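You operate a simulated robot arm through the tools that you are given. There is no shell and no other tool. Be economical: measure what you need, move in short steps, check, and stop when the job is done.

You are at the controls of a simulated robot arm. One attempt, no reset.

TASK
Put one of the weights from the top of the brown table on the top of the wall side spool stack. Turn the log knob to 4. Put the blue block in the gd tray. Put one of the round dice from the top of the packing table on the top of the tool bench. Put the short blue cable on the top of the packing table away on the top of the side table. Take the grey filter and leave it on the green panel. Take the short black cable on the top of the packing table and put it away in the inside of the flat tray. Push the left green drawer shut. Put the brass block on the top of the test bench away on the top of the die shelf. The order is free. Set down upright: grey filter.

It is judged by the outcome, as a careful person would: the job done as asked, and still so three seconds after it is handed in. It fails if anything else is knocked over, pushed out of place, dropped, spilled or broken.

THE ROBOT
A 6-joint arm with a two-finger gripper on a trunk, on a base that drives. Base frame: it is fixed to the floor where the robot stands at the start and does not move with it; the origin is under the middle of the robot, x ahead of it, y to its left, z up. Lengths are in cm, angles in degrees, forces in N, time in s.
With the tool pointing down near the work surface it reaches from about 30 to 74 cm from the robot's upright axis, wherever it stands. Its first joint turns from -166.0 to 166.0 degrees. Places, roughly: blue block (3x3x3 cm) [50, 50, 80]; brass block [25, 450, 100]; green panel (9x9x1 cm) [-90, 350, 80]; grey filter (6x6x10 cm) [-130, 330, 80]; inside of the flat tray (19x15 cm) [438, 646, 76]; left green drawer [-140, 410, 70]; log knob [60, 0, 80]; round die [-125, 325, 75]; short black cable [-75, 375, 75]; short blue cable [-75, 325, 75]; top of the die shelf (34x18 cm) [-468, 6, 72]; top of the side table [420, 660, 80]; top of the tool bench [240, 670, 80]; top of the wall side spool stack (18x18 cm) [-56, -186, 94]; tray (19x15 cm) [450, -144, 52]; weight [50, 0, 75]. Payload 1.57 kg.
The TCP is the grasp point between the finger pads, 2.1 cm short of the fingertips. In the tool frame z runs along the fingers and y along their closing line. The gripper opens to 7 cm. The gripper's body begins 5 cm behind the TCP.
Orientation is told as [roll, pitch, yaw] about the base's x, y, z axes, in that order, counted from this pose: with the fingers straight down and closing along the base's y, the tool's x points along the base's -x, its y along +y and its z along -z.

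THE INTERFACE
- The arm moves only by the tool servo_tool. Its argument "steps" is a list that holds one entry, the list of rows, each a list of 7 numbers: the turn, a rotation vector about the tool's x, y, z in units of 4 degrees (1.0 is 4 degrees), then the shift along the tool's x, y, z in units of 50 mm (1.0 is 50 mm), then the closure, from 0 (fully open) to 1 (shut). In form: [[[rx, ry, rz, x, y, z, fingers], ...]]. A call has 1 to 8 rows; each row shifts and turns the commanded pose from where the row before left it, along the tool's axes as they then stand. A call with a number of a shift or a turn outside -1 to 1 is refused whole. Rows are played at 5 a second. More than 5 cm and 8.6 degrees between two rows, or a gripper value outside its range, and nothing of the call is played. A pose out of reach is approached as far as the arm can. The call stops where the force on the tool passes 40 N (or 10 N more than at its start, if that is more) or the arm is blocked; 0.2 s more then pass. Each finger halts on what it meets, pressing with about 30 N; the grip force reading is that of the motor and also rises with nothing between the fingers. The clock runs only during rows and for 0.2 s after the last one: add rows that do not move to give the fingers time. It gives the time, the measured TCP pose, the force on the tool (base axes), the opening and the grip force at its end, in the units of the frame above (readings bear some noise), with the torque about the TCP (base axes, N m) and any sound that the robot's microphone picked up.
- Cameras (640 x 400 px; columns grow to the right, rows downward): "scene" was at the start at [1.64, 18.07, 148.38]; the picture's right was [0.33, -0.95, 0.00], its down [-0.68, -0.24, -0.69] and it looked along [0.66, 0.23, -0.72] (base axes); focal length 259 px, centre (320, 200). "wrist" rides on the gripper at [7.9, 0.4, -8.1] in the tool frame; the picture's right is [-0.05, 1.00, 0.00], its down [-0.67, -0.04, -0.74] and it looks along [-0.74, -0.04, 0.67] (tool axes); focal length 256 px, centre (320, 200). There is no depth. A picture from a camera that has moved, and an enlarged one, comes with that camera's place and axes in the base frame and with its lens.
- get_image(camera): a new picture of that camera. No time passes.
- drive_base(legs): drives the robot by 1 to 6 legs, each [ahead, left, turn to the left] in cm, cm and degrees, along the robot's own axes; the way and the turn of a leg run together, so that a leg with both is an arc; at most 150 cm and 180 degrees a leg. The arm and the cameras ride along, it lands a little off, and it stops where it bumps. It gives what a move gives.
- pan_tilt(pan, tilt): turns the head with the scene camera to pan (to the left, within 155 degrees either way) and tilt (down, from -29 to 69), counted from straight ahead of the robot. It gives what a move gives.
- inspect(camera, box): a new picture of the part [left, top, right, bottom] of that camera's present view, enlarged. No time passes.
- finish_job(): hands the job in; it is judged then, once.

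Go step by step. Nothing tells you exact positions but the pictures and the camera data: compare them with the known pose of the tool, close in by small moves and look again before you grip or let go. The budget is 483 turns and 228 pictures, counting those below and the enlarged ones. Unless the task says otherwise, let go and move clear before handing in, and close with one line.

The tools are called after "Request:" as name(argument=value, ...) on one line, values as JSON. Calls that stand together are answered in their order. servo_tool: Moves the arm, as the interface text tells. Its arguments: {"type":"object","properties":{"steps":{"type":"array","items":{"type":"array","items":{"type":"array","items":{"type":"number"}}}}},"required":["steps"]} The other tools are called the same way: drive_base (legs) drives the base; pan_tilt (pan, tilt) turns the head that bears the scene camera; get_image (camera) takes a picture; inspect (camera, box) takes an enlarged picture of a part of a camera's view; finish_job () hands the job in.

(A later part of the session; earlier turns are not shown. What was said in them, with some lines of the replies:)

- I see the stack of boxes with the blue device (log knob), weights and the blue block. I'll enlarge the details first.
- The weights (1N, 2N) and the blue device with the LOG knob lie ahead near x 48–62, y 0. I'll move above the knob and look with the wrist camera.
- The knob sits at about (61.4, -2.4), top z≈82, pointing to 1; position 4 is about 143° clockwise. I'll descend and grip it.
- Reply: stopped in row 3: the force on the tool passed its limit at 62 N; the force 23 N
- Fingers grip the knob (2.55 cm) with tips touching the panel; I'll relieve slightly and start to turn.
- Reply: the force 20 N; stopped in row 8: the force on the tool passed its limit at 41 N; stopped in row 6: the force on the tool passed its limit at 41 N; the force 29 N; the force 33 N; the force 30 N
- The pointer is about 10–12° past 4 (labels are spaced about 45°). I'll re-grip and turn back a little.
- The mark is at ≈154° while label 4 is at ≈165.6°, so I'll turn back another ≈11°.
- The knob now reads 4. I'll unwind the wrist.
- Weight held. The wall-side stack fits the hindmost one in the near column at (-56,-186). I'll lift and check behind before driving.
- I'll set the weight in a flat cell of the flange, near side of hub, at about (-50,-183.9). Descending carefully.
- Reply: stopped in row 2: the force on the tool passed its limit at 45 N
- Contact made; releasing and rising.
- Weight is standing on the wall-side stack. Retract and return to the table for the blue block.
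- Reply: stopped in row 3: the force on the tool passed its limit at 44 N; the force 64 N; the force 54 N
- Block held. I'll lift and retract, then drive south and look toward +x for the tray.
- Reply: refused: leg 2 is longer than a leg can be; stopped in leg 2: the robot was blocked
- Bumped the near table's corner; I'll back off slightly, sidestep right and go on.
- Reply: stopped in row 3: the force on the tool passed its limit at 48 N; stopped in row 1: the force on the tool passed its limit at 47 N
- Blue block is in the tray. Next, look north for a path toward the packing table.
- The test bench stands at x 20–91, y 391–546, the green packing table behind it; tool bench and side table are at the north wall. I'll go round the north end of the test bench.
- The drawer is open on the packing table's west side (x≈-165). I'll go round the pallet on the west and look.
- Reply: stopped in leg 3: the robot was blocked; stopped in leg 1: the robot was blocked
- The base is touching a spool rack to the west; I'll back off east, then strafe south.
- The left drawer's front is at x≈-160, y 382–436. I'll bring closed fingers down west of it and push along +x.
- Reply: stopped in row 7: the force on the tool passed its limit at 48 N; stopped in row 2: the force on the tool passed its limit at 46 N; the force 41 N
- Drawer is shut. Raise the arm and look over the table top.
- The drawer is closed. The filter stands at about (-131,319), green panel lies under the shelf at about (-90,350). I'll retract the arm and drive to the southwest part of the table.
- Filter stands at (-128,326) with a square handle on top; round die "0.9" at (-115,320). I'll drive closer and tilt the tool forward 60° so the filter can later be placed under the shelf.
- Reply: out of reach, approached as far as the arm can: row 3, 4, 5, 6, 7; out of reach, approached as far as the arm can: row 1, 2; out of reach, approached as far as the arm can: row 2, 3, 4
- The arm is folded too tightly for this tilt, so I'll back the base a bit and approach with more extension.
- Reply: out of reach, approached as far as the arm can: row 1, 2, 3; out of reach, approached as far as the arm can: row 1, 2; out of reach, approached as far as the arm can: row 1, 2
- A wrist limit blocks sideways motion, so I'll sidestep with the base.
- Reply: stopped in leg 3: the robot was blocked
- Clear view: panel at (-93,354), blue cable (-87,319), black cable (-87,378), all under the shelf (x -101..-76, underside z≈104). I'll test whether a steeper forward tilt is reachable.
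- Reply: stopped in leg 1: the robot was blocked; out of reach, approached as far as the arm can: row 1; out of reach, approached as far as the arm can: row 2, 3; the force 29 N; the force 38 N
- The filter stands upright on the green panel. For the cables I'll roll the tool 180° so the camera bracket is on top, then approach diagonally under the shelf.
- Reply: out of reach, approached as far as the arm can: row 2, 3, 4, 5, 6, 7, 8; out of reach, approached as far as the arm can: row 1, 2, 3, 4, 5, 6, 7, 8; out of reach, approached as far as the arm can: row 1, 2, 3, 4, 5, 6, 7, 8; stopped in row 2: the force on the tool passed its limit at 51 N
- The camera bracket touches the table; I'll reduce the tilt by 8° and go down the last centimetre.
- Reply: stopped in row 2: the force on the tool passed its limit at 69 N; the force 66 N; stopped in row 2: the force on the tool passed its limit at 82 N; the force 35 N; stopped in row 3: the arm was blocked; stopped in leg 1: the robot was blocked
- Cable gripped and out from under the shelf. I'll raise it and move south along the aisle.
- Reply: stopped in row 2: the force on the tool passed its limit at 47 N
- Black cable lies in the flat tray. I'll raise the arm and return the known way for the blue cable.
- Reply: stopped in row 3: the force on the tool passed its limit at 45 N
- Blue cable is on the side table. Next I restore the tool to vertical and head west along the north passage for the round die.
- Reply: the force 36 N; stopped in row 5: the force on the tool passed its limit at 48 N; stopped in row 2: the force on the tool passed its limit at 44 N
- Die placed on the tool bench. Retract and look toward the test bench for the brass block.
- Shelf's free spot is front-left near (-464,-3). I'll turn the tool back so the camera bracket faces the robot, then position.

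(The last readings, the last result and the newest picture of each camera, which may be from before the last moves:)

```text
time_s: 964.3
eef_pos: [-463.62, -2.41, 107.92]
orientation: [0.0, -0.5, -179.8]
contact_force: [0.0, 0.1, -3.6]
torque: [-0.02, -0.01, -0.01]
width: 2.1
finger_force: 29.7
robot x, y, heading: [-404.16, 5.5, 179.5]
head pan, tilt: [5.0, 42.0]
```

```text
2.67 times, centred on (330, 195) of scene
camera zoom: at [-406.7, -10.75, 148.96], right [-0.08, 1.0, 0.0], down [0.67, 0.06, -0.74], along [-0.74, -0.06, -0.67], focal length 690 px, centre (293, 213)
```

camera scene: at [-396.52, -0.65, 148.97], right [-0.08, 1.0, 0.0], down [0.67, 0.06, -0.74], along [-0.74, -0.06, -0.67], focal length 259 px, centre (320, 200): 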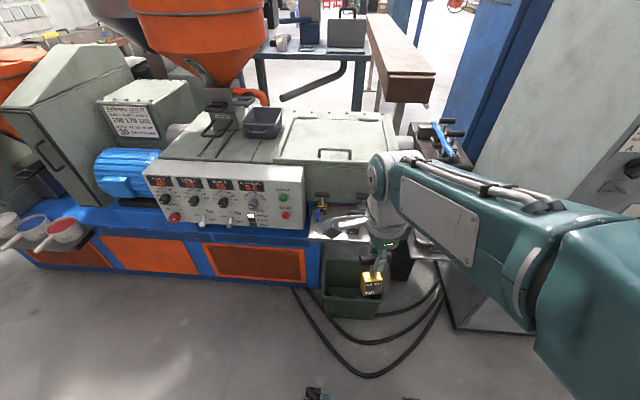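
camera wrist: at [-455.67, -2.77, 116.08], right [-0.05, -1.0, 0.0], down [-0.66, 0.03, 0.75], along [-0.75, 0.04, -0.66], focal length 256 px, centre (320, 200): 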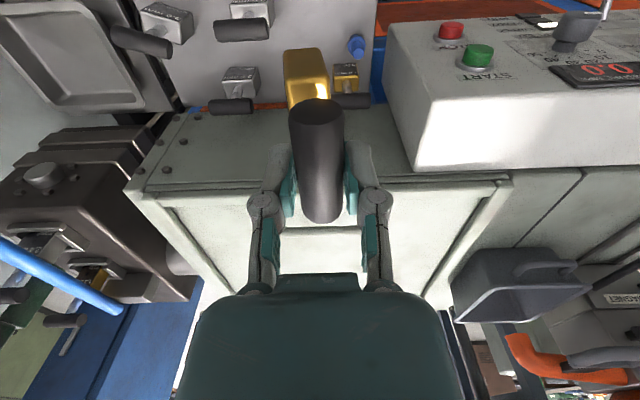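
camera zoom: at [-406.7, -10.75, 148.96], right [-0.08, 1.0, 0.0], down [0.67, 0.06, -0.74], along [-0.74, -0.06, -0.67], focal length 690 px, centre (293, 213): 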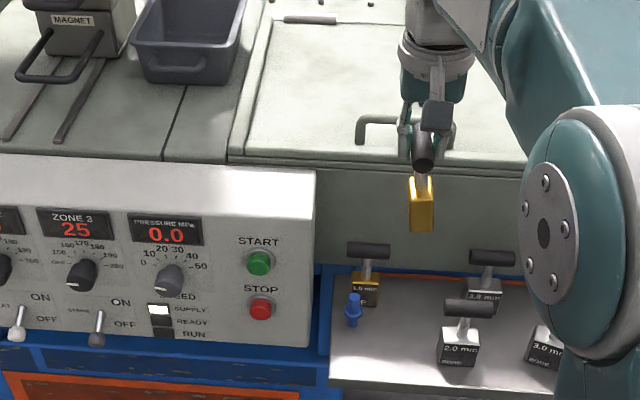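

Request:
servo_tool(steps=[[[0, 0, 0, -0.2, 0, 0.9, 0.9], [0, 0, 0, 0, 0, 0.9, 0.9], [0, 0, 0, 0, 0, 0.9, 0.9], [0, 0, 0, 0, 0, 0.9, 0.9], [0, 0, 0, 0, 0, 0.4, 0.9]]])

Request:
get_image(camera="wrist")

Request:
inspect(camera="scene", box=[270, 160, 430, 280])

```text
time_s: 965.5
eef_pos: [-464.77, -2.25, 87.99]
orientation: [0.1, -0.4, -179.8]
contact_force: [0.5, -1.2, -4.4]
torque: [0.0, 0.03, 0.02]
width: 2.08
finger_force: 30.2
robot x, y, heading: [-403.96, 5.54, 179.4]
head pan, tilt: [5.0, 42.0]
```

```text
39 pictures are left
camera wrist: at [-456.86, -2.68, 96.11], right [-0.05, -1.0, 0.0], down [-0.66, 0.03, 0.75], along [-0.75, 0.04, -0.66], focal length 256 px, centre (320, 200)
```

wrist: 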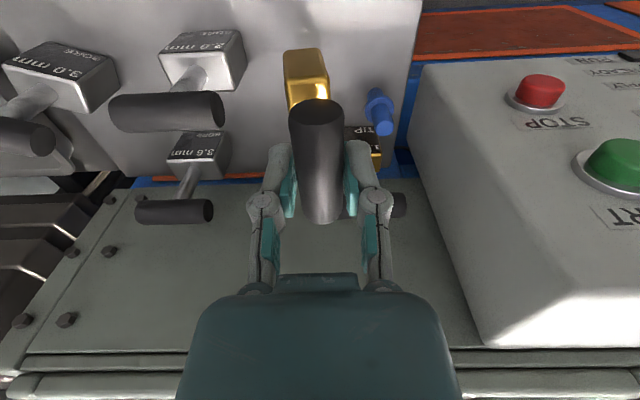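

```text
3.33 times, centred on (350, 220) of scene
camera zoom: at [-406.72, -10.77, 148.96], right [-0.08, 1.0, 0.0], down [0.67, 0.06, -0.74], along [-0.74, -0.06, -0.67], focal length 863 px, centre (220, 133)
```

zoom: 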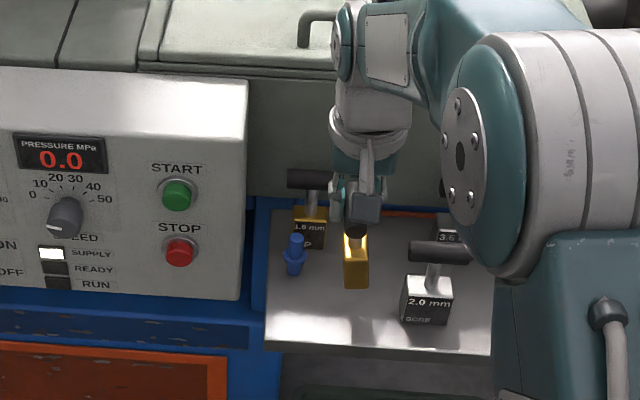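

Request:
servo_tool(steps=[[[0, 0, 0, 0, 0, 0.4, 0.9], [0, 0, 0, 0, 0, 0.3, 0.9], [0, 0, 0, 0, 0, 0.1, 0.9], [0, 0, 0, 0, 0, 0, 0.9]]])

Request:
servo_tool(steps=[[[0, 0, 0, 0, 0, 0.08, 0.9], [0, 0, 0, 0, 0, 0.08, 0.9], [0, 0, 0, 0, 0, 0.08, 0.9], [0, 0, 0, 0, 0, 0, 0.9]]])

Request:
servo_tool(steps=[[[0, 0, 0, 0, 0, 0.08, 0.9], [0, 0, 0, 0, 0, 0.08, 0.9], [0, 0, 0, 0, 0, 0.08, 0.9], [0, 0, 0, 0, 0, 0, 0.9]]])

```text
time_s: 966.5
eef_pos: [-464.92, -2.17, 83.96]
orientation: [0.0, -0.6, -179.9]
contact_force: [0.0, -0.9, -5.1]
torque: [-0.04, 0.03, -0.03]
width: 2.12
finger_force: 30.2
robot x, y, heading: [-403.92, 5.35, 179.5]
head pan, tilt: [5.0, 42.0]
```

```text
time_s: 967.5
eef_pos: [-464.95, -2.37, 83.01]
orientation: [0.0, -0.7, -179.8]
contact_force: [1.1, 0.8, 17.4]
torque: [-0.07, -0.61, -0.02]
width: 2.11
finger_force: 30.0
robot x, y, heading: [-403.9, 5.72, 179.7]
head pan, tilt: [5.0, 42.0]
```

```text
time_s: 968.5
eef_pos: [-464.86, -2.3, 81.59]
orientation: [0.1, -0.4, -179.9]
contact_force: [-0.7, 1.2, 13.9]
torque: [-0.02, 0.06, -0.02]
width: 2.03
finger_force: 29.7
robot x, y, heading: [-403.91, 5.54, 179.7]
head pan, tilt: [5.0, 42.0]
```

Request:
inspect(camera="scene", box=[270, 160, 430, 280])

Request:
get_image(camera="wrist")

```text
3.33 times, centred on (350, 220) of scene
camera zoom: at [-406.58, -10.73, 148.97], right [-0.08, 1.0, 0.0], down [0.67, 0.06, -0.74], along [-0.74, -0.06, -0.67], focal length 863 px, centre (220, 133)
```

zoom: 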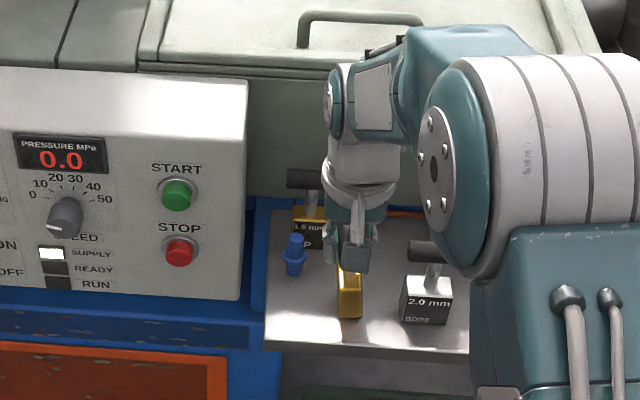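

```text
36 pictures are left
camera wrist: at [-456.89, -2.74, 89.73], right [-0.05, -1.0, 0.0], down [-0.66, 0.03, 0.75], along [-0.75, 0.04, -0.66], focal length 256 px, centre (320, 200)
```

wrist: 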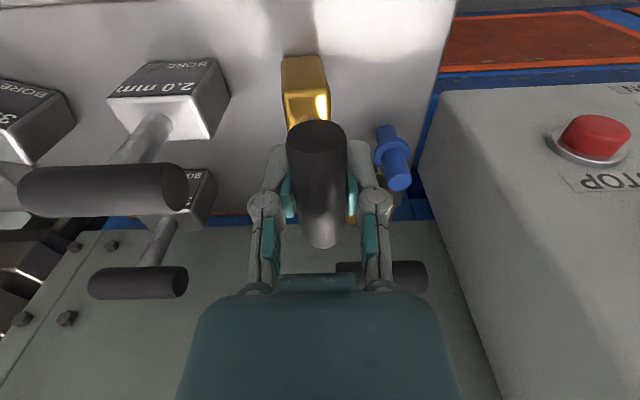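

Request:
servo_tool(steps=[[[0, 0, 0, 0, 0, 0, 0.66], [0, 0, 0, 0, 0, 0, 0.58], [0, 0, 0, 0, 0, 0, 0.52], [0, 0, 0, 0, 0, 0, 0.52], [0, 0, 0, 0, 0, -0.2, 0.52], [0, 0, 0, 0, 0, -0.7, 0.52], [0, 0, 0, 0, 0, -0.9, 0.52], [0, 0, 0, 0, 0, -0.9, 0.52]]])

Request:
get_image(camera="wrist")

```text
time_s: 970.3
eef_pos: [-464.79, -2.41, 95.18]
orientation: [0.0, -0.4, -179.8]
contact_force: [-0.2, -0.3, -0.3]
torque: [0.0, -0.02, 0.0]
width: 3.35
finger_force: 0.0
robot x, y, heading: [-403.88, 5.41, 179.8]
head pan, tilt: [5.0, 42.0]
```

```text
35 pictures are left
camera wrist: at [-456.79, -2.82, 103.25], right [-0.05, -1.0, 0.0], down [-0.66, 0.03, 0.75], along [-0.75, 0.04, -0.66], focal length 256 px, centre (320, 200)
```

wrist: 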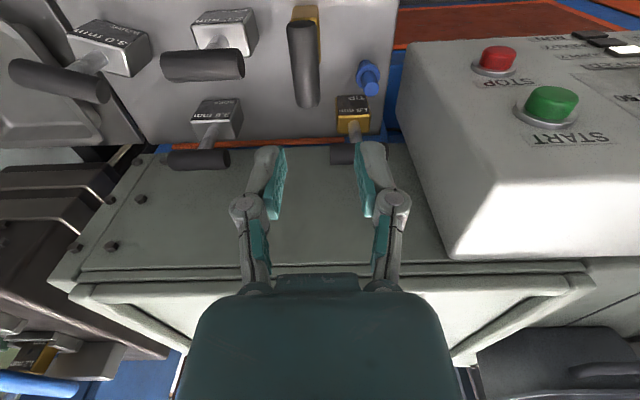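

Request:
servo_tool(steps=[[[0, 0, 0, 0, 0, -0.8, 0.5], [0, 0, 0, 0.6, 0, -0.6, 0.5], [0, 0, 0, 0.9, 0, 0, 0.5], [0, 0, 0, 0.9, 0, 0, 0.5], [0, 0, 0, 0.9, 0, 0, 0.5], [0, 0, 0, 0.9, 0, 0, 0.5]]])

Request:
inspect(camera="scene", box=[270, 160, 430, 280])

```text
time_s: 971.7
eef_pos: [-443.57, -2.31, 101.9]
orientation: [0.0, -0.5, -179.9]
contact_force: [-0.2, 0.6, 0.4]
torque: [0.01, -0.03, 0.0]
width: 3.49
finger_force: 0.0
robot x, y, heading: [-404.22, 5.65, 179.8]
head pan, tilt: [5.0, 42.0]
```

```text
3.33 times, centred on (350, 220) of scene
camera zoom: at [-406.55, -10.73, 148.97], right [-0.08, 1.0, 0.0], down [0.67, 0.06, -0.74], along [-0.74, -0.06, -0.67], focal length 863 px, centre (220, 133)
```

zoom: 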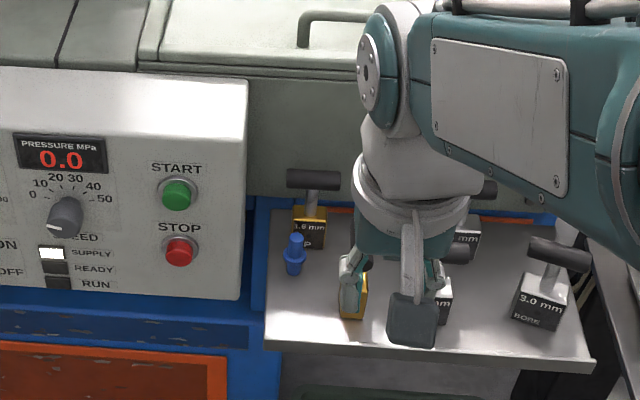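

All nine jobs look done, and the brass block stands on the die shelf with the arm clear. I'm handing the job in.

Request:
finish_job()

```text
The job is handed in.
```

I completed all nine tasks and handed the job in, but on the way the base bumped the wooden table, the spool rack, the red bin and the test bench. Each time it stopped on contact. The bin may have moved by up to about 4 cm, and I saw nothing knocked over, though I only checked the bin afterwards.
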